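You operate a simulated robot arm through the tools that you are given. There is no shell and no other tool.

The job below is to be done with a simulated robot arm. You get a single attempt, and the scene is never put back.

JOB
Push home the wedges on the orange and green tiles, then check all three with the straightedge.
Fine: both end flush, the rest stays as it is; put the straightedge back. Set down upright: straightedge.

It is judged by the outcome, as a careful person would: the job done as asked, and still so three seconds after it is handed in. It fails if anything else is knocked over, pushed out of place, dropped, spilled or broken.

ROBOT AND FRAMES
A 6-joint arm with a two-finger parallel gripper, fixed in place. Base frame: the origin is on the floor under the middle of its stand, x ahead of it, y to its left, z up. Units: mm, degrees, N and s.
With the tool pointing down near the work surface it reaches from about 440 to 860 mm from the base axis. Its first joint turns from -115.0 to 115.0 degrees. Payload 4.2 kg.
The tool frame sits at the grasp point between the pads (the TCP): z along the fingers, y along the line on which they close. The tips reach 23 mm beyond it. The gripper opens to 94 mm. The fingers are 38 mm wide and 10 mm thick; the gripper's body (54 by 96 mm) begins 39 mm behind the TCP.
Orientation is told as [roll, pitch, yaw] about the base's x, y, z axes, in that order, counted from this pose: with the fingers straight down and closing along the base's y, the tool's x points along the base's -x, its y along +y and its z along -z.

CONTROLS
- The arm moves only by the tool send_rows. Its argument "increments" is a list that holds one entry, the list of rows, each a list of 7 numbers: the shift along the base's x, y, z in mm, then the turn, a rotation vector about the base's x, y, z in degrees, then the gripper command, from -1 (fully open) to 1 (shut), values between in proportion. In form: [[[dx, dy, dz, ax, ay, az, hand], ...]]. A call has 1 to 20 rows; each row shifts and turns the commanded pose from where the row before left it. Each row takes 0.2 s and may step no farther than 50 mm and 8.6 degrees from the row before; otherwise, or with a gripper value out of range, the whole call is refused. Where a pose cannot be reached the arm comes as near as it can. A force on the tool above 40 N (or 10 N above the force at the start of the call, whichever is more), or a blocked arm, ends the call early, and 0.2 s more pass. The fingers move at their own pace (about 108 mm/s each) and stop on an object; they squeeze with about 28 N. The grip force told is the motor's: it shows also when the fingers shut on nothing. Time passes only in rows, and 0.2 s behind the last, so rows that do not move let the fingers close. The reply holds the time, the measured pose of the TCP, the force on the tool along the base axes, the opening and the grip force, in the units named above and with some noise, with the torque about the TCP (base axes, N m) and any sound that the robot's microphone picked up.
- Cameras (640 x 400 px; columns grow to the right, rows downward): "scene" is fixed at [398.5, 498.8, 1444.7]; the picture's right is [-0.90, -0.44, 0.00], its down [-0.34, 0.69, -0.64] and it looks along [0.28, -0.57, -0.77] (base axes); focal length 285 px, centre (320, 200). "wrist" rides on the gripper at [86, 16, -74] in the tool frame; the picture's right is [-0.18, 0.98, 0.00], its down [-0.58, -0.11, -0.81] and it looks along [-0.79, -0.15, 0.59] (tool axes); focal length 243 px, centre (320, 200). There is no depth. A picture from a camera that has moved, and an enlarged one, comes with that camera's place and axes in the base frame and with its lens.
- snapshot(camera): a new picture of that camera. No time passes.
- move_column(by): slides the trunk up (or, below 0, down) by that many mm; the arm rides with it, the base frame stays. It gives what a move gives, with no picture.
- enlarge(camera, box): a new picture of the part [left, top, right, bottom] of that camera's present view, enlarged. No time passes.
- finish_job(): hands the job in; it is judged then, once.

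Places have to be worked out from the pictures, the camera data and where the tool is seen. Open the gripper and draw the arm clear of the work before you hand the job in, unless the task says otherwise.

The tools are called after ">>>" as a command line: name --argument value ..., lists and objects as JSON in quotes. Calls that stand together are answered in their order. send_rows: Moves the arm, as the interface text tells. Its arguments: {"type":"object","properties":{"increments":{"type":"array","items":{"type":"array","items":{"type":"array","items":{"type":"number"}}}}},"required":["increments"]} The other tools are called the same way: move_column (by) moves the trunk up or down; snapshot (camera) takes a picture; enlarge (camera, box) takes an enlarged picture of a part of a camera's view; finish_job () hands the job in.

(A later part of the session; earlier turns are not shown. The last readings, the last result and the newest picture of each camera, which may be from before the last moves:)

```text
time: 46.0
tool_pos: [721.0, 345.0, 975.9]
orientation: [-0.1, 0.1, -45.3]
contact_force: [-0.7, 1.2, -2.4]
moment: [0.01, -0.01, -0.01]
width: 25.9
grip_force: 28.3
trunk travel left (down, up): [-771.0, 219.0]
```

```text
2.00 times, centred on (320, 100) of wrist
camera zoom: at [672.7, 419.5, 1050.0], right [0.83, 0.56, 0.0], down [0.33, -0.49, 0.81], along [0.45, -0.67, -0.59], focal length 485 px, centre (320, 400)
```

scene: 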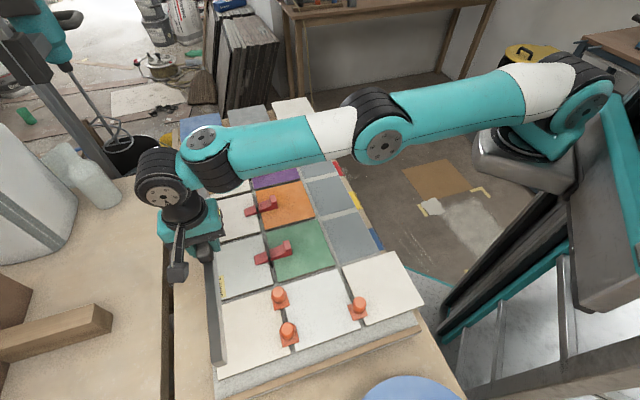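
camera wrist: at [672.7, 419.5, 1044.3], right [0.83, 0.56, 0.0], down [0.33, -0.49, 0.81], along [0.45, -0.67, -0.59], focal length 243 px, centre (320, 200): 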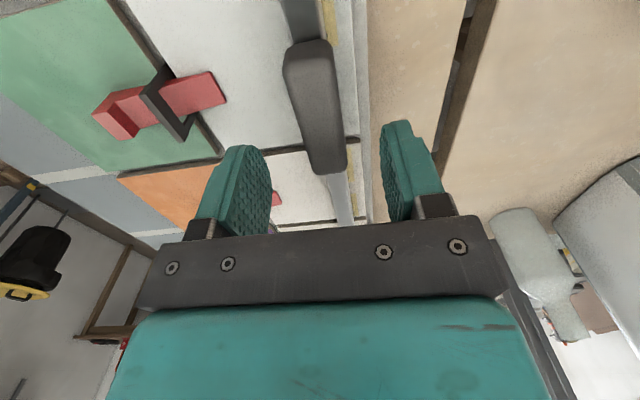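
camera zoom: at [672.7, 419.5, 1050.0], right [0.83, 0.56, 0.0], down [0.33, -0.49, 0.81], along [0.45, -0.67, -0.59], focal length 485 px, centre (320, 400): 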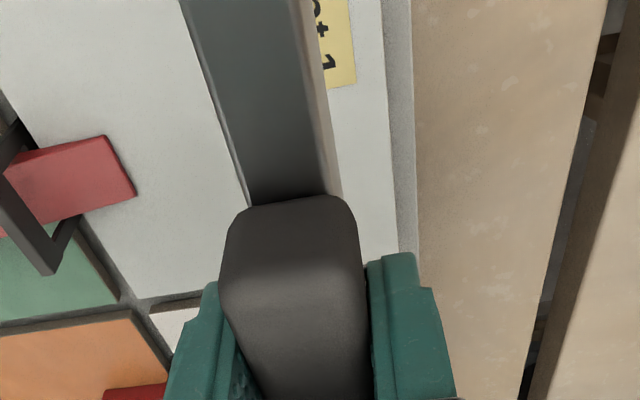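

The straightedge is up, level, and light (about 2.4 N). There's a yellow note with writing underneath it, so I'll read it before going on.

>>> enlarge --camera "scene" --box '[200, 265, 248, 295]'

>>> enlarge --camera "wrist" --box '[290, 0, 370, 50]'

>>> enlarge --camera "scene" --box '[180, 180, 260, 230]'

```text
13.33 times, centred on (224, 280) of scene
camera zoom: at [398.5, 498.8, 1444.7], right [-0.9, -0.44, 0.0], down [-0.34, 0.69, -0.64], along [0.28, -0.57, -0.77], focal length 3798 px, centre (1600, -867)
```

zoom: 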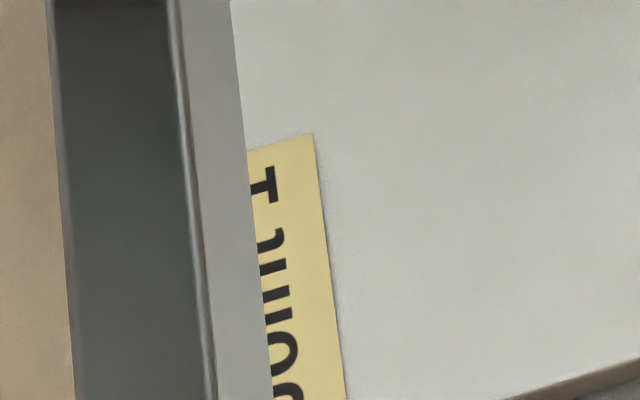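

```text
8.00 times, centred on (330, 25) of wrist
camera zoom: at [672.7, 419.5, 1050.0], right [0.83, 0.56, 0.0], down [0.33, -0.49, 0.81], along [0.45, -0.67, -0.59], focal length 1941 px, centre (240, 1600)
```

zoom: 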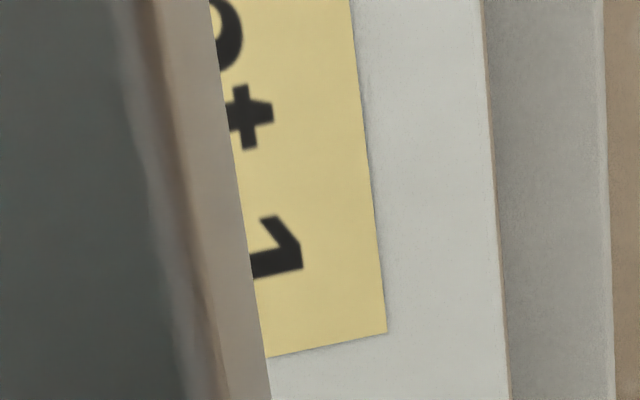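

```text
8.00 times, centred on (220, 205) of scene
camera zoom: at [398.5, 498.8, 1444.7], right [-0.9, -0.44, 0.0], down [-0.34, 0.69, -0.64], along [0.28, -0.57, -0.77], focal length 2278 px, centre (1120, 160)
```

zoom: 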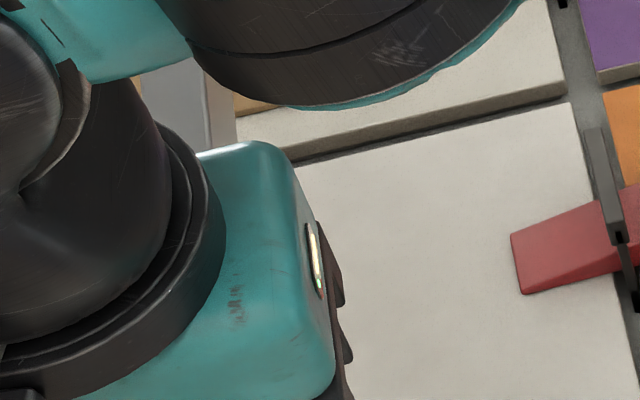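

I can only read part of the note while the bar is over it. I'll carry the straightedge across and up a little, over the coloured tiles at a safe height, then read the note.

>>> send_rows --increments '[[[-8.77, -39.6, 3, 0, 0, 0, 1], [-8.77, -39.6, 3, 0, 0, 0, 1], [-8.77, -39.6, 3, 0, 0, 0, 1], [-8.77, -39.6, 3, 0, 0, 0, 1], [-8.77, -39.6, 3, 0, 0, 0, 1], [-8.75, -39.5, 0, 0, 0, 0, 1], [0, 0, 0, 0, 0, 0, 1], [0, 0, 0, 0, 0, 0, 1]]]'

>>> snapshot --camera "scene"

>>> enlarge --camera "scene" --box '[190, 190, 254, 230]'

>>> enlarge --camera "scene" --box '[190, 260, 254, 300]'

```text
time: 47.9
tool_pos: [668.6, 110.3, 992.1]
orientation: [0.0, 0.0, -45.3]
contact_force: [-0.8, 0.0, -2.7]
moment: [0.02, 0.01, 0.0]
width: 25.9
grip_force: 28.0
trunk travel left (down, up): [-771.0, 219.0]
```

```text
taken
```

scene: 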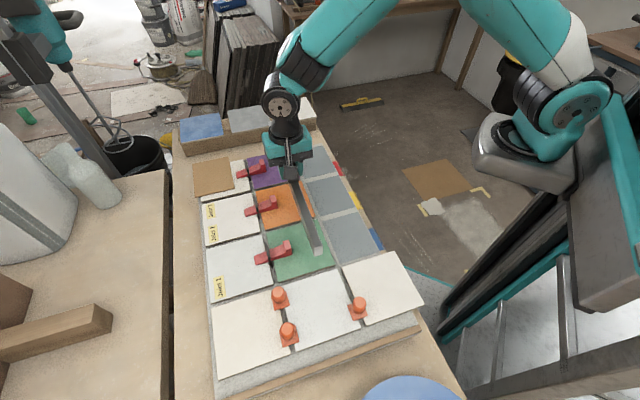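

```text
10.00 times, centred on (222, 210) of scene
camera zoom: at [398.5, 498.8, 1444.7], right [-0.9, -0.44, 0.0], down [-0.34, 0.69, -0.64], along [0.28, -0.57, -0.77], focal length 2848 px, centre (1300, 100)
```

zoom: 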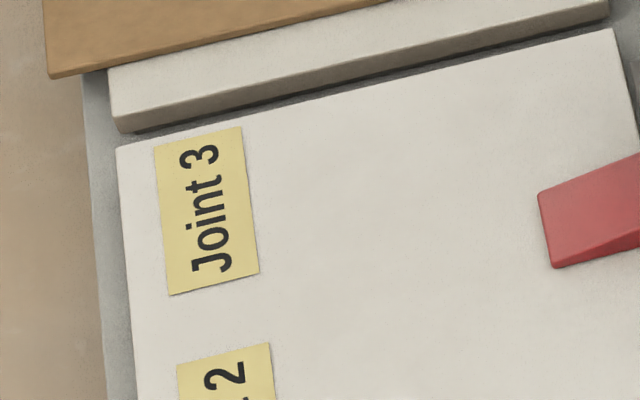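

```text
10.00 times, centred on (222, 280) of scene
camera zoom: at [398.5, 498.8, 1444.7], right [-0.9, -0.44, 0.0], down [-0.34, 0.69, -0.64], along [0.28, -0.57, -0.77], focal length 2848 px, centre (1300, -600)
```

zoom: 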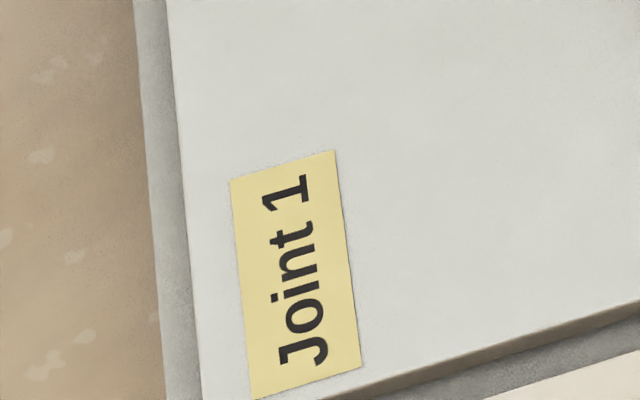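

The notes simply label "Joint 1/2/3", the row joints at green/bottom, orange/green and purple/orange. The straightedge is now centred over the orange tile and clear of the wedge heads by about 35 mm. I'll lower to about 9 mm above the tiles and check alignment.

>>> send_rows --increments '[[[0, 0, -15, 0, 0, 0, 1], [0, 0, -15, 0, 0, 0, 1], [0, 0, -15, 0, 0, 0, 1], [0, 0, -15, 0, 0, 0, 1], [0, 0, -6, 0, 0, 0, 1], [0, 0, 0, 0, 0, 0, 1], [0, 0, 0, 0, 0, 0, 1]]]'

>>> enlarge --camera "scene" --box '[220, 130, 348, 210]'

>>> enlarge --camera "scene" --box '[240, 190, 368, 270]'

>>> snapshot --camera "wrist"

```text
time: 49.5
tool_pos: [667.9, 110.0, 924.0]
orientation: [0.0, -0.1, -45.4]
contact_force: [0.2, -0.6, -3.1]
moment: [0.03, 0.0, 0.02]
width: 26.1
grip_force: 27.8
trunk travel left (down, up): [-771.0, 219.0]
```

```text
5.00 times, centred on (284, 170) of scene
camera zoom: at [398.5, 498.8, 1444.7], right [-0.9, -0.44, 0.0], down [-0.34, 0.69, -0.64], along [0.28, -0.57, -0.77], focal length 1424 px, centre (500, 350)
```

zoom: 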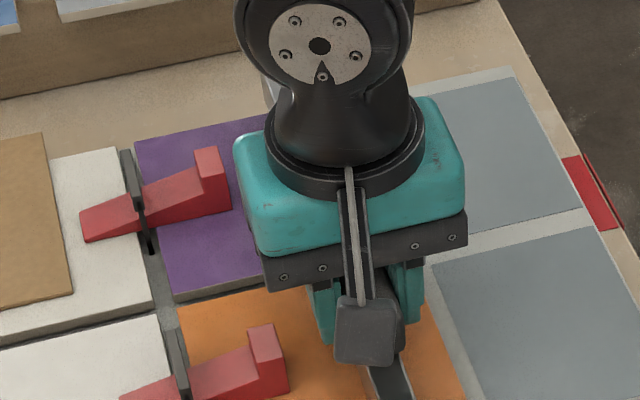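

```text
5.00 times, centred on (304, 230) of scene
camera zoom: at [398.5, 498.8, 1444.7], right [-0.9, -0.44, 0.0], down [-0.34, 0.69, -0.64], along [0.28, -0.57, -0.77], focal length 1424 px, centre (400, 50)
```

zoom: 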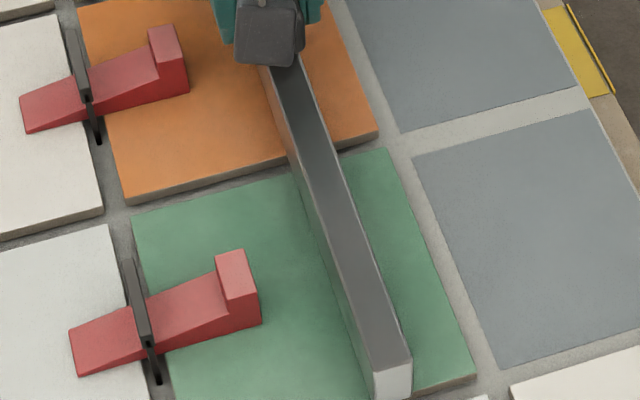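

```text
taken
camera wrist: at [620.5, 183.6, 998.5], right [0.83, 0.56, 0.0], down [0.33, -0.49, 0.81], along [0.45, -0.67, -0.59], focal length 243 px, centre (320, 200)
```

wrist: 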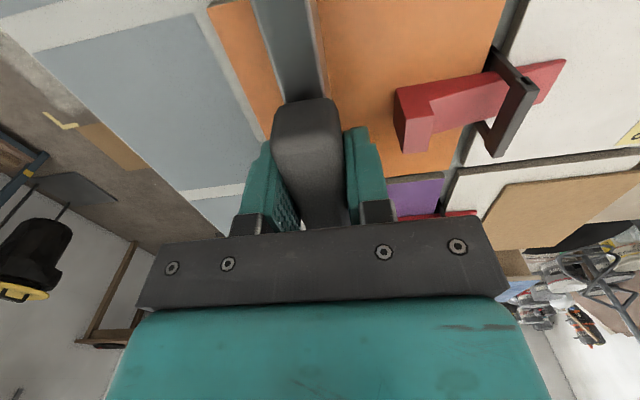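

Well aligned: parallel to the tiles and resting over purple, orange and green, clear of the wedges. I'll lower 5 mm, then creep to contact.

>>> send_rows --increments '[[[0, 0, -3, 0, 0, 0, 1], [0, 0, -2, 0, 0, 0, 1], [0, 0, -1, 0, 0, 0, 1], [0, 0, 0, 0, 0, 0, 1]]]'

```text
time: 50.5
tool_pos: [668.4, 108.8, 918.5]
orientation: [0.0, 0.1, -45.3]
contact_force: [-0.1, -0.5, -2.6]
moment: [0.04, 0.01, 0.0]
width: 25.8
grip_force: 28.5
trunk travel left (down, up): [-771.0, 219.0]
```

Still hanging free (−2.6 N weight). I'll creep down 1 mm at a time.

>>> send_rows --increments '[[[0, 0, -1, 0, 0, 0, 1], [0, 0, 0, 0, 0, 0, 1]]]'

>>> enlarge --camera "scene" --box '[296, 235, 344, 265]'

```text
time: 51.0
tool_pos: [668.2, 108.1, 917.4]
orientation: [0.0, 0.1, -45.3]
contact_force: [-0.1, 0.2, -2.4]
moment: [0.03, 0.0, -0.05]
width: 25.7
grip_force: 28.3
trunk travel left (down, up): [-771.0, 219.0]
```

```text
13.33 times, centred on (320, 250) of scene
camera zoom: at [398.5, 498.8, 1444.7], right [-0.9, -0.44, 0.0], down [-0.34, 0.69, -0.64], along [0.28, -0.57, -0.77], focal length 3798 px, centre (320, -467)
```

zoom: 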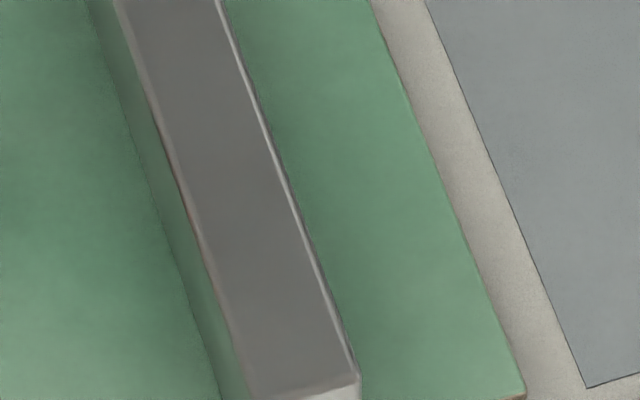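

>>> send_rows --increments '[[[0, 0, -1, 0, 0, 0, 1], [0, 0, 0, 0, 0, 0, 1]]]'

```text
time: 51.6
tool_pos: [667.9, 108.9, 917.2]
orientation: [0.1, 0.0, -45.3]
contact_force: [-0.3, 0.2, -2.0]
moment: [0.02, 0.02, 0.03]
width: 25.9
grip_force: 28.4
trunk travel left (down, up): [-771.0, 219.0]
```

Not touching yet; I'll go another millimetre.

>>> send_rows --increments '[[[0, 0, -1, 0, 0, 0, 1], [0, 0, 0, 0, 0, 0, 1]]]'

```text
time: 52.2
tool_pos: [669.3, 108.2, 916.0]
orientation: [0.2, 0.0, -45.4]
contact_force: [0.2, 0.7, 3.9]
moment: [0.33, 0.32, -0.06]
width: 25.9
grip_force: 28.0
trunk travel left (down, up): [-771.0, 219.0]
```

Contact: the z-force went from −2 to +4 N, with a slight moment. The straightedge is down on the tiles. I'll ease the fingers open a little to let it settle freely across all three.

>>> send_rows --increments '[[[0, 0, 0, 0, 0, 0, 0.45], [0, 0, 0, 0, 0, 0, 0.42], [0, 0, 0, 0, 0, 0, 0.38], [0, 0, 0, 0, 0, 0, 0.34], [0, 0, 0, 0, 0, 0, 0.3], [0, 0, 0, 0, 0, 0, 0.28], [0, 0, 0, 0, 0, 0, 0.28], [0, 0, 0, 0, 0, 0, 0.28], [0, 0, 0, 0, 0, 0, 0.28], [0, 0, 0, 0, 0, 0, 0.28]]]'

>>> enlarge --camera "scene" --box '[220, 130, 348, 210]'

>>> enlarge --camera "scene" --box '[270, 200, 350, 250]'

>>> snapshot --camera "wrist"

```text
time: 54.5
tool_pos: [666.8, 108.7, 916.6]
orientation: [-0.1, 0.0, -45.4]
contact_force: [-0.1, 0.0, 0.0]
moment: [0.0, 0.0, -0.01]
width: 33.8
grip_force: 0.1
trunk travel left (down, up): [-771.0, 219.0]
```

```text
5.00 times, centred on (284, 170) of scene
camera zoom: at [398.5, 498.8, 1444.7], right [-0.9, -0.44, 0.0], down [-0.34, 0.69, -0.64], along [0.28, -0.57, -0.77], focal length 1424 px, centre (500, 350)
```

zoom: 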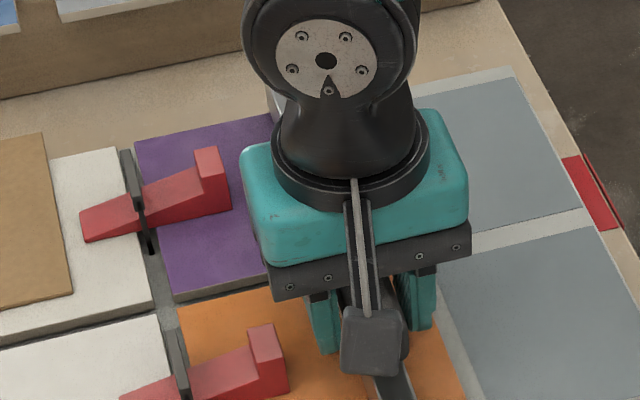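

```text
8.00 times, centred on (310, 225) of scene
camera zoom: at [398.5, 498.8, 1444.7], right [-0.9, -0.44, 0.0], down [-0.34, 0.69, -0.64], along [0.28, -0.57, -0.77], focal length 2278 px, centre (400, 0)
```

zoom: 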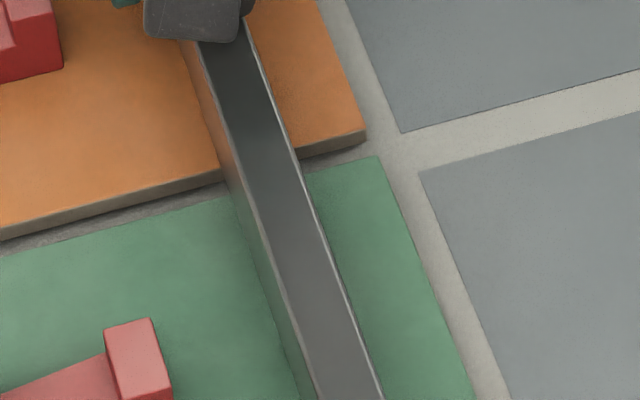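

```text
taken
camera wrist: at [619.6, 181.7, 990.5], right [0.83, 0.56, 0.0], down [0.33, -0.49, 0.81], along [0.45, -0.67, -0.59], focal length 243 px, centre (320, 200)
```

wrist: 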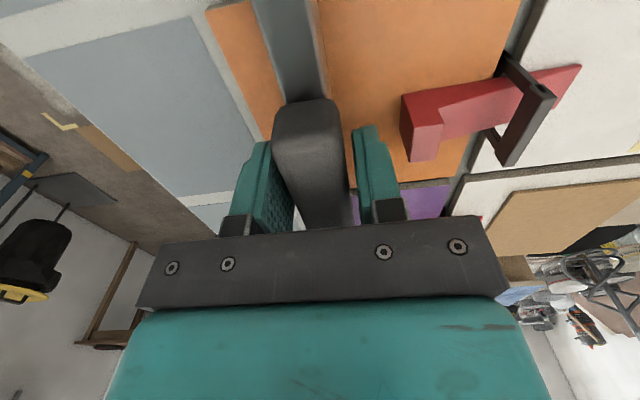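

The straightedge stands free on the tiles. I'll look closely along its contact line for gaps at the green end, the joints and the purple end.

>>> enlarge --camera "scene" --box '[296, 240, 344, 270]'

>>> enlarge --camera "scene" --box '[280, 208, 320, 233]'

>>> enlarge --camera "scene" --box '[256, 140, 320, 180]'

>>> enlarge --camera "wrist" --box '[200, 0, 360, 100]'

```text
13.33 times, centred on (320, 255) of scene
camera zoom: at [398.5, 498.8, 1444.7], right [-0.9, -0.44, 0.0], down [-0.34, 0.69, -0.64], along [0.28, -0.57, -0.77], focal length 3798 px, centre (320, -533)
```

zoom: 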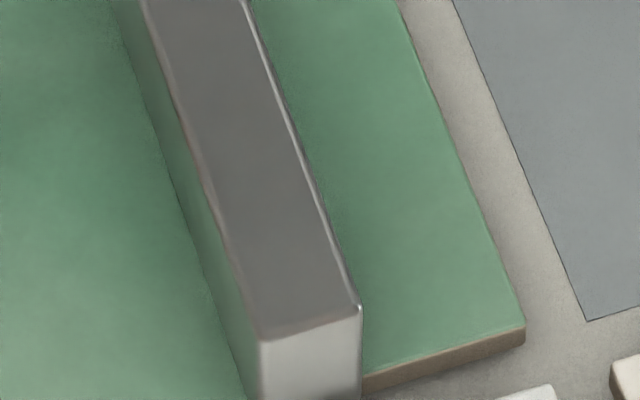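

```text
16.00 times, centred on (300, 220) of scene
camera zoom: at [398.5, 498.8, 1444.7], right [-0.9, -0.44, 0.0], down [-0.34, 0.69, -0.64], along [0.28, -0.57, -0.77], focal length 4557 px, centre (640, -128)
```

zoom: 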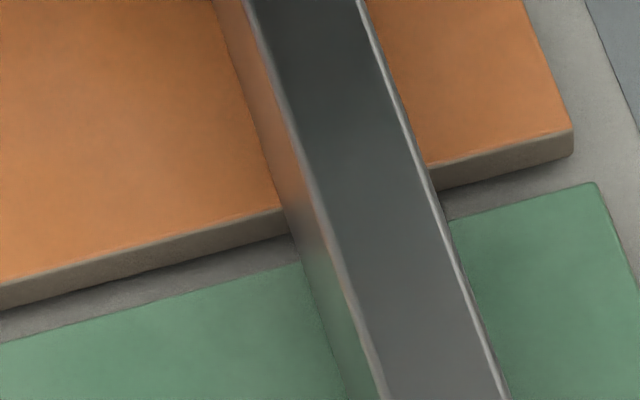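

```text
10.00 times, centred on (288, 160) of scene
camera zoom: at [398.5, 498.8, 1444.7], right [-0.9, -0.44, 0.0], down [-0.34, 0.69, -0.64], along [0.28, -0.57, -0.77], focal length 2848 px, centre (640, 600)
```

zoom: 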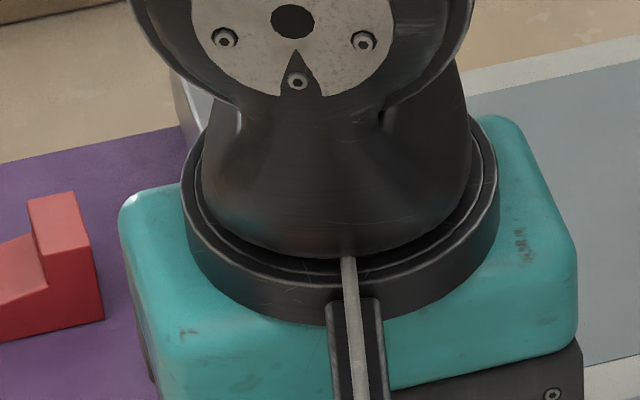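

```text
4.00 times, centred on (280, 50) of wrist
camera zoom: at [619.6, 181.7, 990.5], right [0.83, 0.56, 0.0], down [0.33, -0.49, 0.81], along [0.45, -0.67, -0.59], focal length 970 px, centre (480, 800)
```

zoom: 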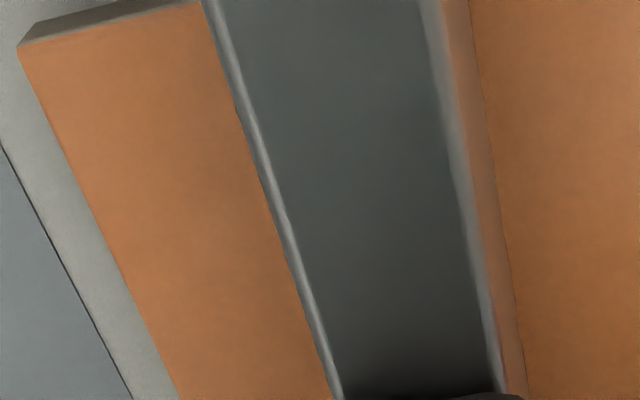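

The contact line looks closed on orange and green, but the arm hides purple. I'll rise straight up off the handle and step the arm back to view all three joints unobstructed, leaving the straightedge standing.

>>> move_column --by 60

>>> send_rows --increments '[[[-30, -30, 5, 0, 0, 0, 0.28], [-30, -30, 5, 0, 0, 0, 0.28], [-30, -30, 5, 0, 0, 0, 0.28], [0, 0, 0, 0, 0, 0, 0.28], [0, 0, 0, 0, 0, 0, 0.28]]]'

>>> snapshot --camera "scene"

>>> enlarge --camera "scene" --box '[240, 140, 344, 205]'

>>> enlarge --camera "scene" --box '[240, 205, 344, 270]'

```text
time: 55.5
tool_pos: [667.8, 107.1, 976.3]
orientation: [0.1, 0.0, -45.3]
contact_force: [0.2, -0.2, -0.5]
moment: [0.01, 0.01, -0.01]
width: 33.9
grip_force: 0.0
trunk travel left (down, up): [-831.0, 159.0]
```

```text
time: 56.6
tool_pos: [578.3, 20.1, 990.2]
orientation: [-0.1, -0.1, -45.3]
contact_force: [-0.3, -0.1, 0.3]
moment: [0.02, 0.0, 0.01]
width: 34.0
grip_force: 0.0
trunk travel left (down, up): [-831.0, 159.0]
```

```text
taken
```

scene: 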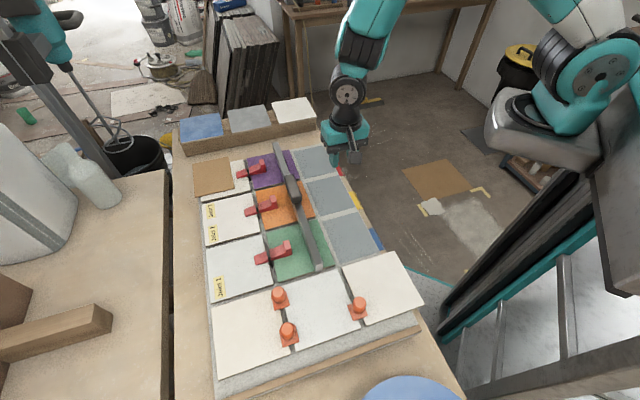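

```text
6.15 times, centred on (292, 172) of scene
camera zoom: at [398.5, 498.8, 1444.7], right [-0.9, -0.44, 0.0], down [-0.34, 0.69, -0.64], along [0.28, -0.57, -0.77], focal length 1753 px, centre (492, 369)
```

zoom: 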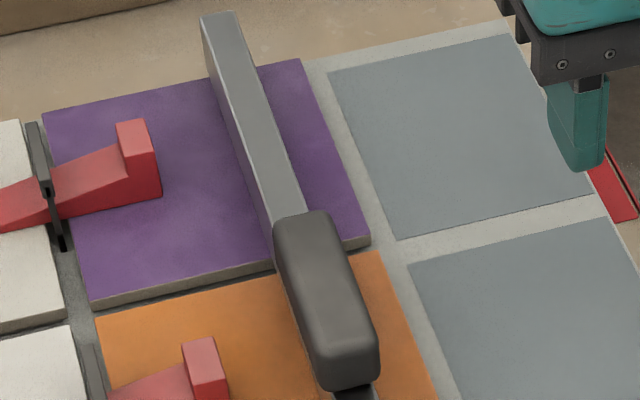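

```text
6.15 times, centred on (292, 238) of scene
camera zoom: at [398.5, 498.8, 1444.7], right [-0.9, -0.44, 0.0], down [-0.34, 0.69, -0.64], along [0.28, -0.57, -0.77], focal length 1753 px, centre (492, -31)
```

zoom: 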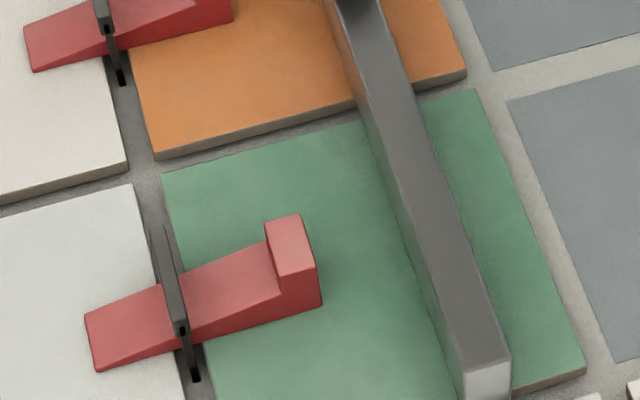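

The straightedge spans all three tiles. I'll zoom hard on the contact line at each tile and joint.

>>> enlarge --camera "scene" --box '[268, 150, 300, 170]'

>>> enlarge --camera "scene" --box '[276, 172, 308, 192]'

>>> enlarge --camera "scene" --box '[286, 208, 318, 228]'

>>> enlarge --camera "scene" --box '[300, 248, 340, 273]'

```text
16.00 times, centred on (284, 160) of scene
camera zoom: at [398.5, 498.8, 1444.7], right [-0.9, -0.44, 0.0], down [-0.34, 0.69, -0.64], along [0.28, -0.57, -0.77], focal length 4557 px, centre (896, 840)
```

zoom: 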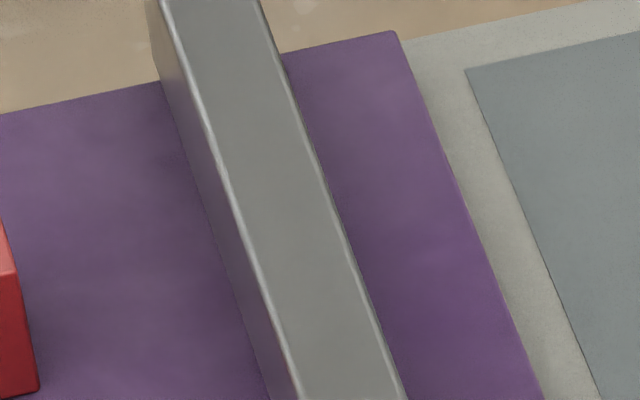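

```text
16.00 times, centred on (292, 182) of scene
camera zoom: at [398.5, 498.8, 1444.7], right [-0.9, -0.44, 0.0], down [-0.34, 0.69, -0.64], along [0.28, -0.57, -0.77], focal length 4557 px, centre (768, 488)
```

zoom: 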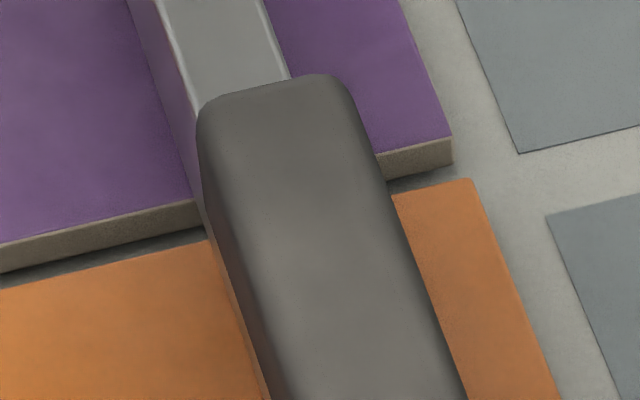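

```text
16.00 times, centred on (302, 218) of scene
camera zoom: at [398.5, 498.8, 1444.7], right [-0.9, -0.44, 0.0], down [-0.34, 0.69, -0.64], along [0.28, -0.57, -0.77], focal length 4557 px, centre (608, -88)
```

zoom: 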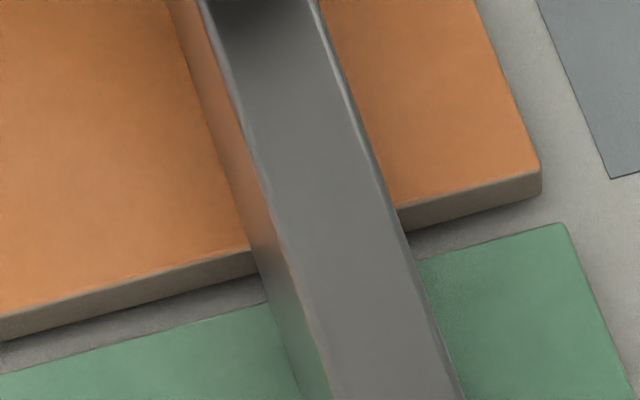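

```text
16.00 times, centred on (320, 260) of scene
camera zoom: at [398.5, 498.8, 1444.7], right [-0.9, -0.44, 0.0], down [-0.34, 0.69, -0.64], along [0.28, -0.57, -0.77], focal length 4557 px, centre (320, -768)
```

zoom: 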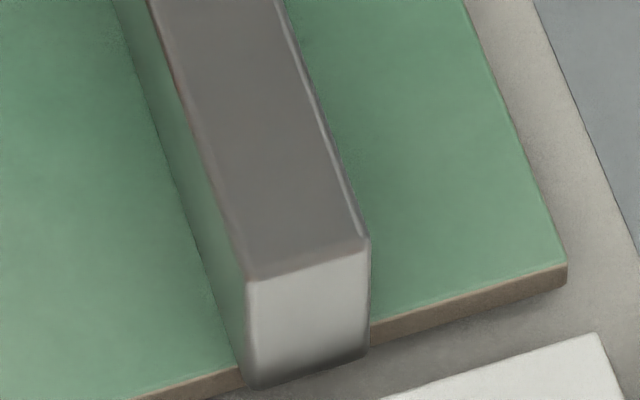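

Contact is continuous across purple, orange and green with no steps or gaps, so the check is good. I'll go back over the handle to re-grip.

>>> send_rows --increments '[[[30, 30, 0, 0, 0, 0, 0.0], [30, 30, 0, 0, 0, 0, 0.0], [30, 30, 0, 0, 0, 0, 0.0], [0, 0, -10, 0, 0, 0, 0.0], [0, 0, 0, 0, 0, 0, 0.0], [0, 0, 0, 0, 0, 0, 0.0]]]'

>>> enlarge --camera "wrist" --box '[160, 0, 480, 200]'

```text
time: 58.0
tool_pos: [668.2, 106.8, 980.5]
orientation: [0.0, 0.1, -45.2]
contact_force: [-0.1, -0.2, -0.7]
moment: [-0.03, 0.01, -0.03]
width: 46.9
grip_force: 0.0
trunk travel left (down, up): [-831.0, 159.0]
```

```text
2.00 times, centred on (320, 100) of wrist
camera zoom: at [619.7, 180.2, 1054.5], right [0.83, 0.56, 0.0], down [0.33, -0.49, 0.81], along [0.45, -0.67, -0.59], focal length 485 px, centre (320, 400)
```

zoom: 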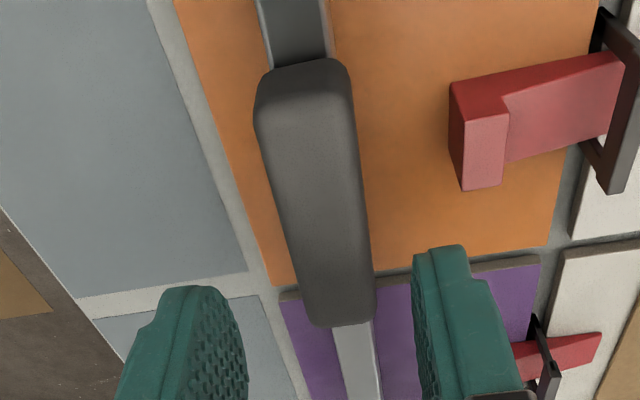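

I'm back above the handle within about 1.5 mm. I'll correct that, narrow the opening to keep clear of the wedge head, and lower with the trunk.

>>> send_rows --increments '[[[0, 1.4, 0, 0, 0, 0, 0.12], [0, 0, 0, 0, 0, 0, 0.12], [0, 0, 0, 0, 0, 0, 0.12]]]'

>>> move_column --by -44

>>> enlarge --camera "wrist" --box '[160, 0, 480, 200]'

```text
time: 58.9
tool_pos: [667.6, 107.3, 981.0]
orientation: [0.0, 0.0, -45.2]
contact_force: [-0.7, 0.1, 0.8]
moment: [-0.02, -0.03, 0.03]
width: 41.4
grip_force: 0.0
trunk travel left (down, up): [-831.0, 159.0]
```

```text
time: 59.7
tool_pos: [668.0, 108.7, 937.0]
orientation: [-0.1, -0.1, -45.3]
contact_force: [-0.1, -0.2, -0.6]
moment: [0.0, -0.01, -0.04]
width: 41.4
grip_force: 0.1
trunk travel left (down, up): [-787.0, 203.0]
```

```text
2.00 times, centred on (320, 100) of wrist
camera zoom: at [619.1, 181.9, 1011.2], right [0.83, 0.56, 0.0], down [0.33, -0.49, 0.81], along [0.45, -0.67, -0.59], focal length 485 px, centre (320, 400)
```

zoom: 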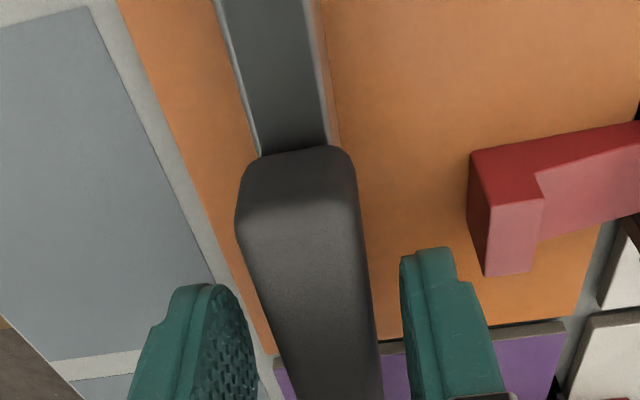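

Well centred. I'll lower the remaining 20 mm and close gently.

>>> move_column --by -20

>>> send_rows --increments '[[[0, 0, 0, 0, 0, 0, 0.25], [0, 0, 0, 0, 0, 0, 0.33], [0, 0, 0, 0, 0, 0, 0.38], [0, 0, 0, 0, 0, 0, 0.42], [0, 0, 0, 0, 0, 0, 0.46], [0, 0, 0, 0, 0, 0, 0.5], [0, 0, 0, 0, 0, 0, 1], [0, 0, 0, 0, 0, 0, 1], [0, 0, 0, 0, 0, 0, 1]]]'

>>> enlarge --camera "scene" --box '[240, 205, 344, 270]'

```text
time: 60.4
tool_pos: [667.2, 108.5, 915.9]
orientation: [0.1, -0.1, -45.3]
contact_force: [0.7, -0.6, 0.1]
moment: [-0.01, 0.01, 0.0]
width: 41.6
grip_force: 0.0
trunk travel left (down, up): [-767.0, 223.0]
```

```text
time: 62.4
tool_pos: [667.5, 108.0, 916.9]
orientation: [0.0, 0.0, -45.4]
contact_force: [0.9, 0.5, -0.1]
moment: [0.04, -0.07, 0.03]
width: 25.9
grip_force: 28.6
trunk travel left (down, up): [-767.0, 223.0]
```

```text
6.15 times, centred on (292, 238) of scene
camera zoom: at [398.5, 498.8, 1444.7], right [-0.9, -0.44, 0.0], down [-0.34, 0.69, -0.64], along [0.28, -0.57, -0.77], focal length 1753 px, centre (492, -31)
```

zoom: 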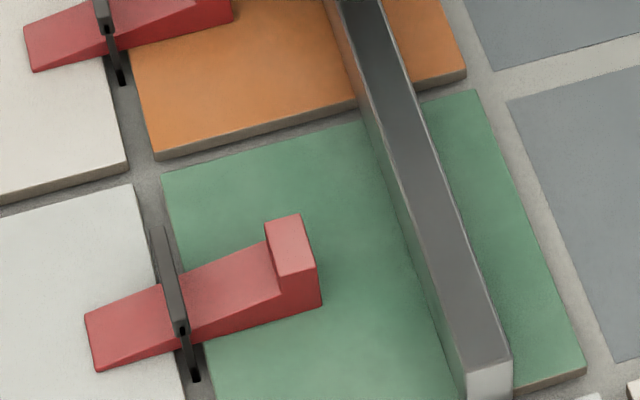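

I've re-gripped. To also bridge Joint 1 (green/bottom row) along with Joints 2 and 3, I'll lift 12 mm, slide 32 mm along the column, and hover just above the tiles.

>>> send_rows --increments '[[[0, 0, 6, 0, 0, 0, 1], [0, 0, 6, 0, 0, 0, 1], [-7.5, 7.55, 0, 0, 0, 0, 1], [-7.5, 7.55, 0, 0, 0, 0, 1], [-7.6, 7.6, 0, 0, 0, 0, 1], [0, 0, -5, 0, 0, 0, 1], [0, 0, -4, 0, 0, 0, 1], [0, 0, 0, 0, 0, 0, 1]]]'

>>> enlarge --camera "scene" --box '[260, 225, 388, 305]'

```text
time: 64.2
tool_pos: [644.6, 129.5, 918.9]
orientation: [0.0, 0.0, -45.3]
contact_force: [-0.3, -1.0, -2.1]
moment: [0.02, 0.0, -0.01]
width: 25.9
grip_force: 28.4
trunk travel left (down, up): [-767.0, 223.0]
```

```text
5.00 times, centred on (324, 265) of scene
camera zoom: at [398.5, 498.8, 1444.7], right [-0.9, -0.44, 0.0], down [-0.34, 0.69, -0.64], along [0.28, -0.57, -0.77], focal length 1424 px, centre (300, -125)
```

zoom: 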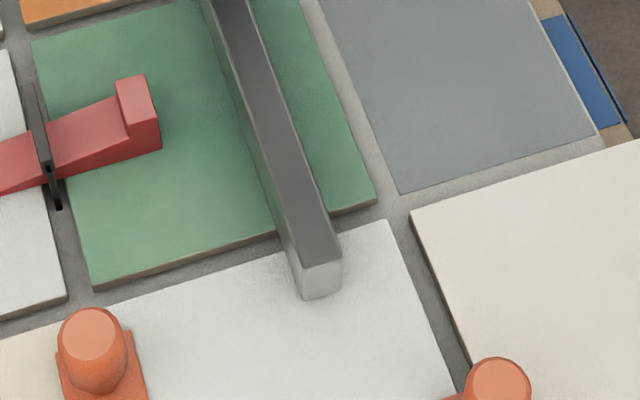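

It now spans all three joints, well clear of the orange caps. I'll creep down to contact.

>>> send_rows --increments '[[[0, 0, -1, 0, 0, 0, 1], [0, 0, -1, 0, 0, 0, 1], [0, 0, 0, 0, 0, 0, 1]]]'

```text
time: 65.0
tool_pos: [644.9, 128.9, 917.4]
orientation: [0.0, 0.0, -45.3]
contact_force: [0.1, -0.6, -2.2]
moment: [-0.01, 0.0, -0.01]
width: 25.9
grip_force: 27.8
trunk travel left (down, up): [-767.0, 223.0]
```

>>> send_rows --increments '[[[0, 0, -1, 0, 0, 0, 1], [0, 0, 0, 0, 0, 0, 1]]]'

```text
time: 65.6
tool_pos: [644.3, 131.2, 917.1]
orientation: [0.0, 0.0, -45.3]
contact_force: [0.5, -0.3, -3.4]
moment: [0.01, 0.03, 0.02]
width: 25.6
grip_force: 28.0
trunk travel left (down, up): [-767.0, 223.0]
```

Still hanging free, so I'll go one more millimetre.

>>> send_rows --increments '[[[0, 0, -0.7, 0, 0, 0, 1], [0, 0, 0, 0, 0, 0, 1]]]'

```text
time: 66.2
tool_pos: [644.4, 130.5, 916.6]
orientation: [0.2, 0.0, -45.3]
contact_force: [1.0, 2.4, 3.9]
moment: [0.21, 0.14, -0.05]
width: 25.7
grip_force: 28.3
trunk travel left (down, up): [-767.0, 223.0]
```

Contact is at the same height as before, so everything lies in one plane. I'll ease the grip so it rests freely for a second, then re-grip.

>>> send_rows --increments '[[[0, 0, 0, 0, 0, 0, 0.44], [0, 0, 0, 0, 0, 0, 0.41], [0, 0, 0, 0, 0, 0, 0.38], [0, 0, 0, 0, 0, 0, 0.35], [0, 0, 0, 0, 0, 0, 0.35], [0, 0, 0, 0, 0, 0, 0.35], [0, 0, 0, 0, 0, 0, 0.35], [0, 0, 0, 0, 0, 0, 0.35], [0, 0, 0, 0, 0, 0, 0.35], [0, 0, 0, 0, 0, 0, 0.35]]]'

>>> enlarge --camera "scene" --box '[280, 235, 344, 275]'

>>> snapshot --camera "scene"

```text
time: 68.4
tool_pos: [644.2, 130.6, 916.7]
orientation: [0.1, -0.1, -45.3]
contact_force: [0.9, 0.5, -1.4]
moment: [0.0, -0.01, -0.01]
width: 30.4
grip_force: 0.0
trunk travel left (down, up): [-767.0, 223.0]
```

```text
10.00 times, centred on (312, 255) of scene
camera zoom: at [398.5, 498.8, 1444.7], right [-0.9, -0.44, 0.0], down [-0.34, 0.69, -0.64], along [0.28, -0.57, -0.77], focal length 2848 px, centre (400, -350)
```

zoom: 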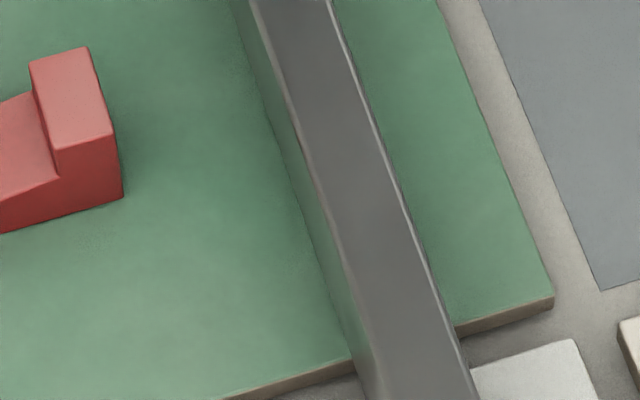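

```text
taken
```

scene: 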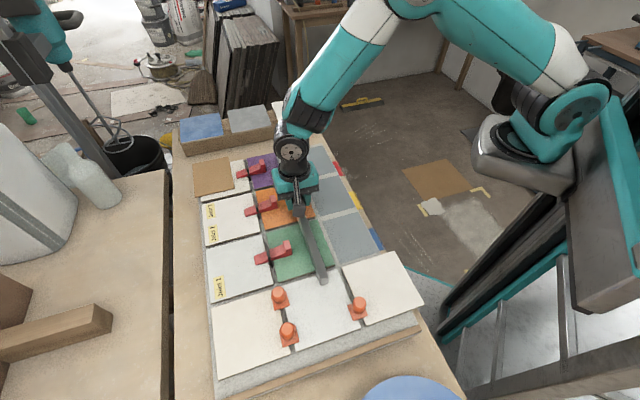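

All three joints bridge cleanly. I'll re-grip the handle and lift straight up 56 mm, which is the arm height matching the reach I had at the home spot.

>>> send_rows --increments '[[[0, 0, 0, 0, 0, 0, 0.4], [0, 0, 0, 0, 0, 0, 0.44], [0, 0, 0, 0, 0, 0, 0.48], [0, 0, 0, 0, 0, 0, 1], [0, 0, 0, 0, 0, 0, 1], [0, 0, 0, 0, 0, 0, 1], [0, 0, 10, 0, 0, 0, 1], [0, 0, 15, 0, 0, 0, 1], [0, 0, 15, 0, 0, 0, 1], [0, 0, 16, 0, 0, 0, 1], [0, 0, 0, 0, 0, 0, 1], [0, 0, 0, 0, 0, 0, 1]]]'

>>> snapshot --camera "wrist"

```text
time: 71.0
tool_pos: [645.5, 131.5, 971.8]
orientation: [0.0, 0.0, -45.4]
contact_force: [0.6, -0.1, -3.6]
moment: [0.05, 0.02, 0.06]
width: 25.9
grip_force: 28.0
trunk travel left (down, up): [-767.0, 223.0]
```

```text
taken
camera wrist: at [596.7, 204.1, 1046.9], right [0.83, 0.56, 0.0], down [0.33, -0.49, 0.81], along [0.45, -0.67, -0.59], focal length 243 px, centre (320, 200)
```

wrist: 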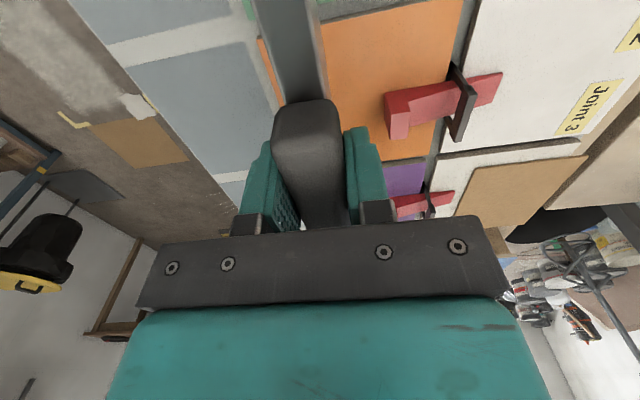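

The camera pose reads (596.7, 204.1), and home was (672.6, 419.5), so I'll translate by (75.9, 215.4) at this height, clear of the wedges and clips.

>>> send_rows --increments '[[[12.65, 35.9, 0, 0, 0, 0, 1], [12.65, 35.9, 0, 0, 0, 0, 1], [12.65, 35.9, 0, 0, 0, 0, 1], [12.65, 35.9, 0, 0, 0, 0, 1], [12.65, 35.9, 0, 0, 0, 0, 1], [12.65, 35.9, 0, 0, 0, 0, 1], [0, 0, 0, 0, 0, 0, 1], [0, 0, 0, 0, 0, 0, 1]]]'

>>> enlarge --camera "wrist" --box '[160, 0, 480, 200]'

>>> snapshot --camera "scene"

```text
time: 72.8
tool_pos: [722.1, 344.5, 968.6]
orientation: [0.1, 0.0, -45.3]
contact_force: [-0.3, 0.1, -3.1]
moment: [0.0, -0.01, -0.05]
width: 26.1
grip_force: 28.2
trunk travel left (down, up): [-767.0, 223.0]
```

```text
2.00 times, centred on (320, 100) of wrist
camera zoom: at [673.6, 419.0, 1042.6], right [0.83, 0.56, 0.0], down [0.33, -0.49, 0.81], along [0.45, -0.67, -0.59], focal length 485 px, centre (320, 400)
```

zoom: 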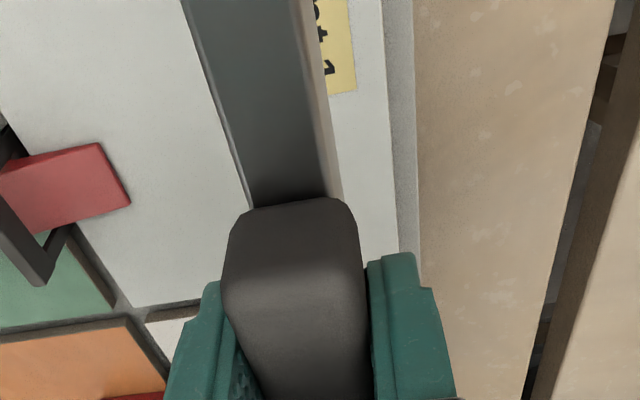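

```text
taken
```

scene: 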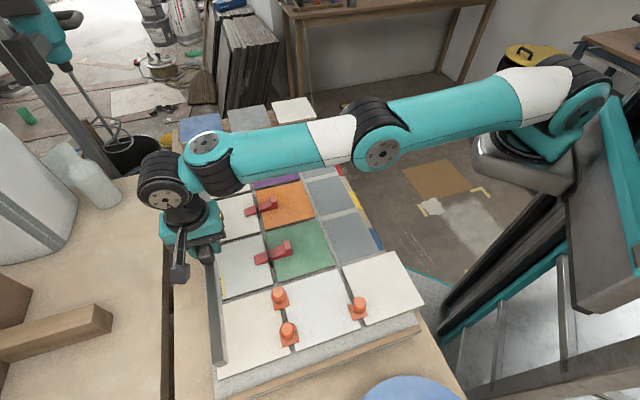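

Within 1 mm of the home pose. I'll trim (−1, +0.5) mm and lower 46 mm with the trunk, stopping about 6 mm above the tiles.

>>> send_rows --increments '[[[-1, 0.5, 0, 0, 0, 0, 1], [0, 0, 0, 0, 0, 0, 1]]]'

>>> move_column --by -46

>>> enlarge --camera "scene" --box '[200, 330, 280, 380]'

>>> enlarge --camera "wrist" --box '[160, 0, 480, 200]'

```text
time: 73.4
tool_pos: [721.0, 344.9, 970.2]
orientation: [0.0, 0.0, -45.3]
contact_force: [-0.5, 0.9, -3.6]
moment: [0.02, 0.03, 0.0]
width: 26.1
grip_force: 27.8
trunk travel left (down, up): [-767.0, 223.0]
```

```text
time: 74.3
tool_pos: [722.0, 345.3, 922.8]
orientation: [-0.1, 0.0, -45.3]
contact_force: [0.1, -0.2, -2.2]
moment: [0.01, 0.01, 0.01]
width: 26.1
grip_force: 27.9
trunk travel left (down, up): [-721.0, 269.0]
```

```text
8.00 times, centred on (240, 355) of scene
camera zoom: at [398.5, 498.8, 1444.7], right [-0.9, -0.44, 0.0], down [-0.34, 0.69, -0.64], along [0.28, -0.57, -0.77], focal length 2278 px, centre (960, -1040)
```

zoom: 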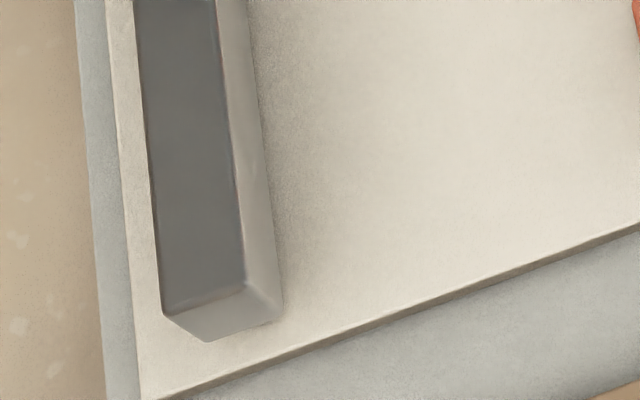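

```text
2.00 times, centred on (320, 100) of wrist
camera zoom: at [673.1, 419.4, 997.9], right [0.83, 0.56, 0.0], down [0.33, -0.49, 0.81], along [0.45, -0.67, -0.59], focal length 485 px, centre (320, 400)
```

zoom: 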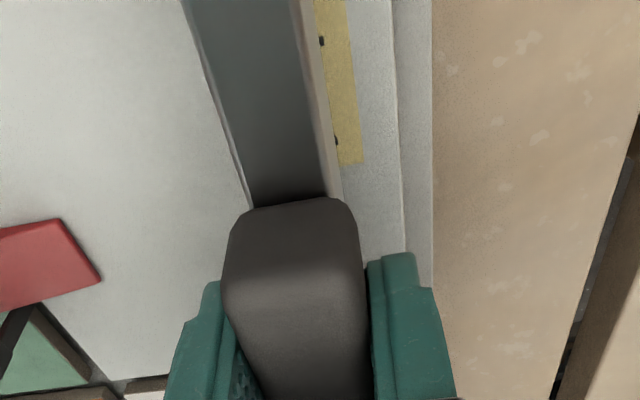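

Lateral match is within about 2 mm at the near end. I'll check the far end too before setting it down.

>>> enlarge --camera "scene" --box '[190, 180, 270, 230]'

>>> enlarge --camera "scene" --box '[190, 260, 254, 300]'

```text
8.00 times, centred on (230, 205) of scene
camera zoom: at [398.5, 498.8, 1444.7], right [-0.9, -0.44, 0.0], down [-0.34, 0.69, -0.64], along [0.28, -0.57, -0.77], focal length 2278 px, centre (1040, 160)
```

zoom: 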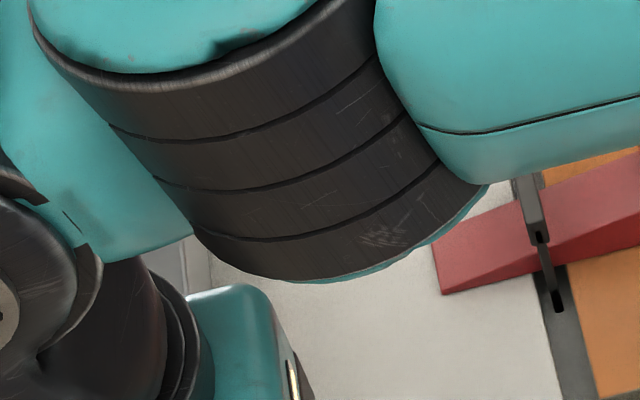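

```text
10.00 times, centred on (222, 280) of scene
camera zoom: at [398.5, 498.8, 1444.7], right [-0.9, -0.44, 0.0], down [-0.34, 0.69, -0.64], along [0.28, -0.57, -0.77], focal length 2848 px, centre (1300, -600)
```

zoom: 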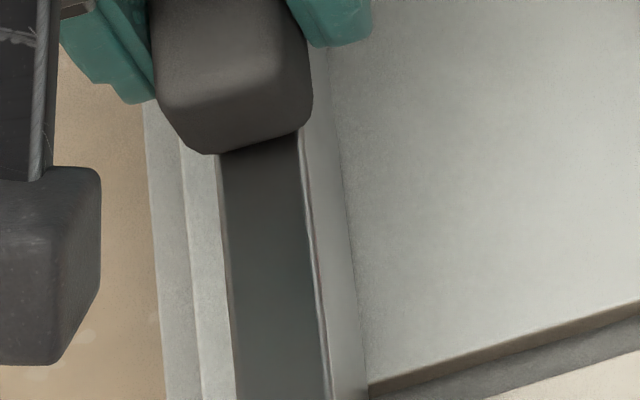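

I'll rotate +0.4° to undo the small alignment shift from gripping, then lower to just above contact.

>>> send_rows --increments '[[[-0.5, -0.3, 0, 0, 0, 0.4, 1], [0, 0, 0, 0, 0, 0, 1]]]'

>>> move_column --by -5

>>> enlarge --camera "scene" --box '[200, 330, 280, 380]'

```text
time: 74.9
tool_pos: [721.1, 346.8, 923.8]
orientation: [0.0, 0.0, -45.0]
contact_force: [0.2, -0.2, -2.7]
moment: [0.02, 0.02, 0.03]
width: 25.5
grip_force: 27.6
trunk travel left (down, up): [-721.0, 269.0]
```

```text
time: 75.4
tool_pos: [720.2, 344.7, 918.8]
orientation: [0.0, 0.0, -44.8]
contact_force: [-0.1, 1.1, -2.1]
moment: [0.03, 0.02, 0.01]
width: 25.7
grip_force: 27.8
trunk travel left (down, up): [-716.0, 274.0]
```

```text
8.00 times, centred on (240, 355) of scene
camera zoom: at [398.5, 498.8, 1444.7], right [-0.9, -0.44, 0.0], down [-0.34, 0.69, -0.64], along [0.28, -0.57, -0.77], focal length 2278 px, centre (960, -1040)
```

zoom: 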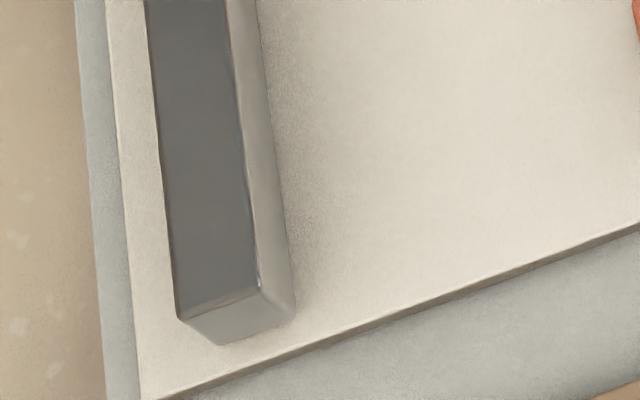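

Now nearly identical to the original end position. I'll creep down with the trunk.

>>> move_column --by -1.5

```text
time: 75.9
tool_pos: [721.0, 344.6, 917.6]
orientation: [0.1, 0.0, -44.8]
contact_force: [0.5, -0.3, -2.9]
moment: [0.03, -0.02, 0.01]
width: 26.0
grip_force: 28.0
trunk travel left (down, up): [-714.0, 275.0]
```

>>> move_column --by -1

```text
time: 76.4
tool_pos: [721.7, 346.0, 916.8]
orientation: [0.0, -0.1, -44.9]
contact_force: [-1.1, 0.2, -1.1]
moment: [-0.25, -0.22, -0.03]
width: 25.7
grip_force: 27.9
trunk travel left (down, up): [-714.0, 276.0]
```

First contact at the far end (small moment). I'll go another half millimetre.

>>> move_column --by -0.7

```text
time: 76.9
tool_pos: [721.2, 346.9, 916.1]
orientation: [0.0, 0.0, -44.9]
contact_force: [-0.8, -0.4, 4.3]
moment: [-0.11, 0.03, -0.11]
width: 26.1
grip_force: 27.9
trunk travel left (down, up): [-713.0, 277.0]
```

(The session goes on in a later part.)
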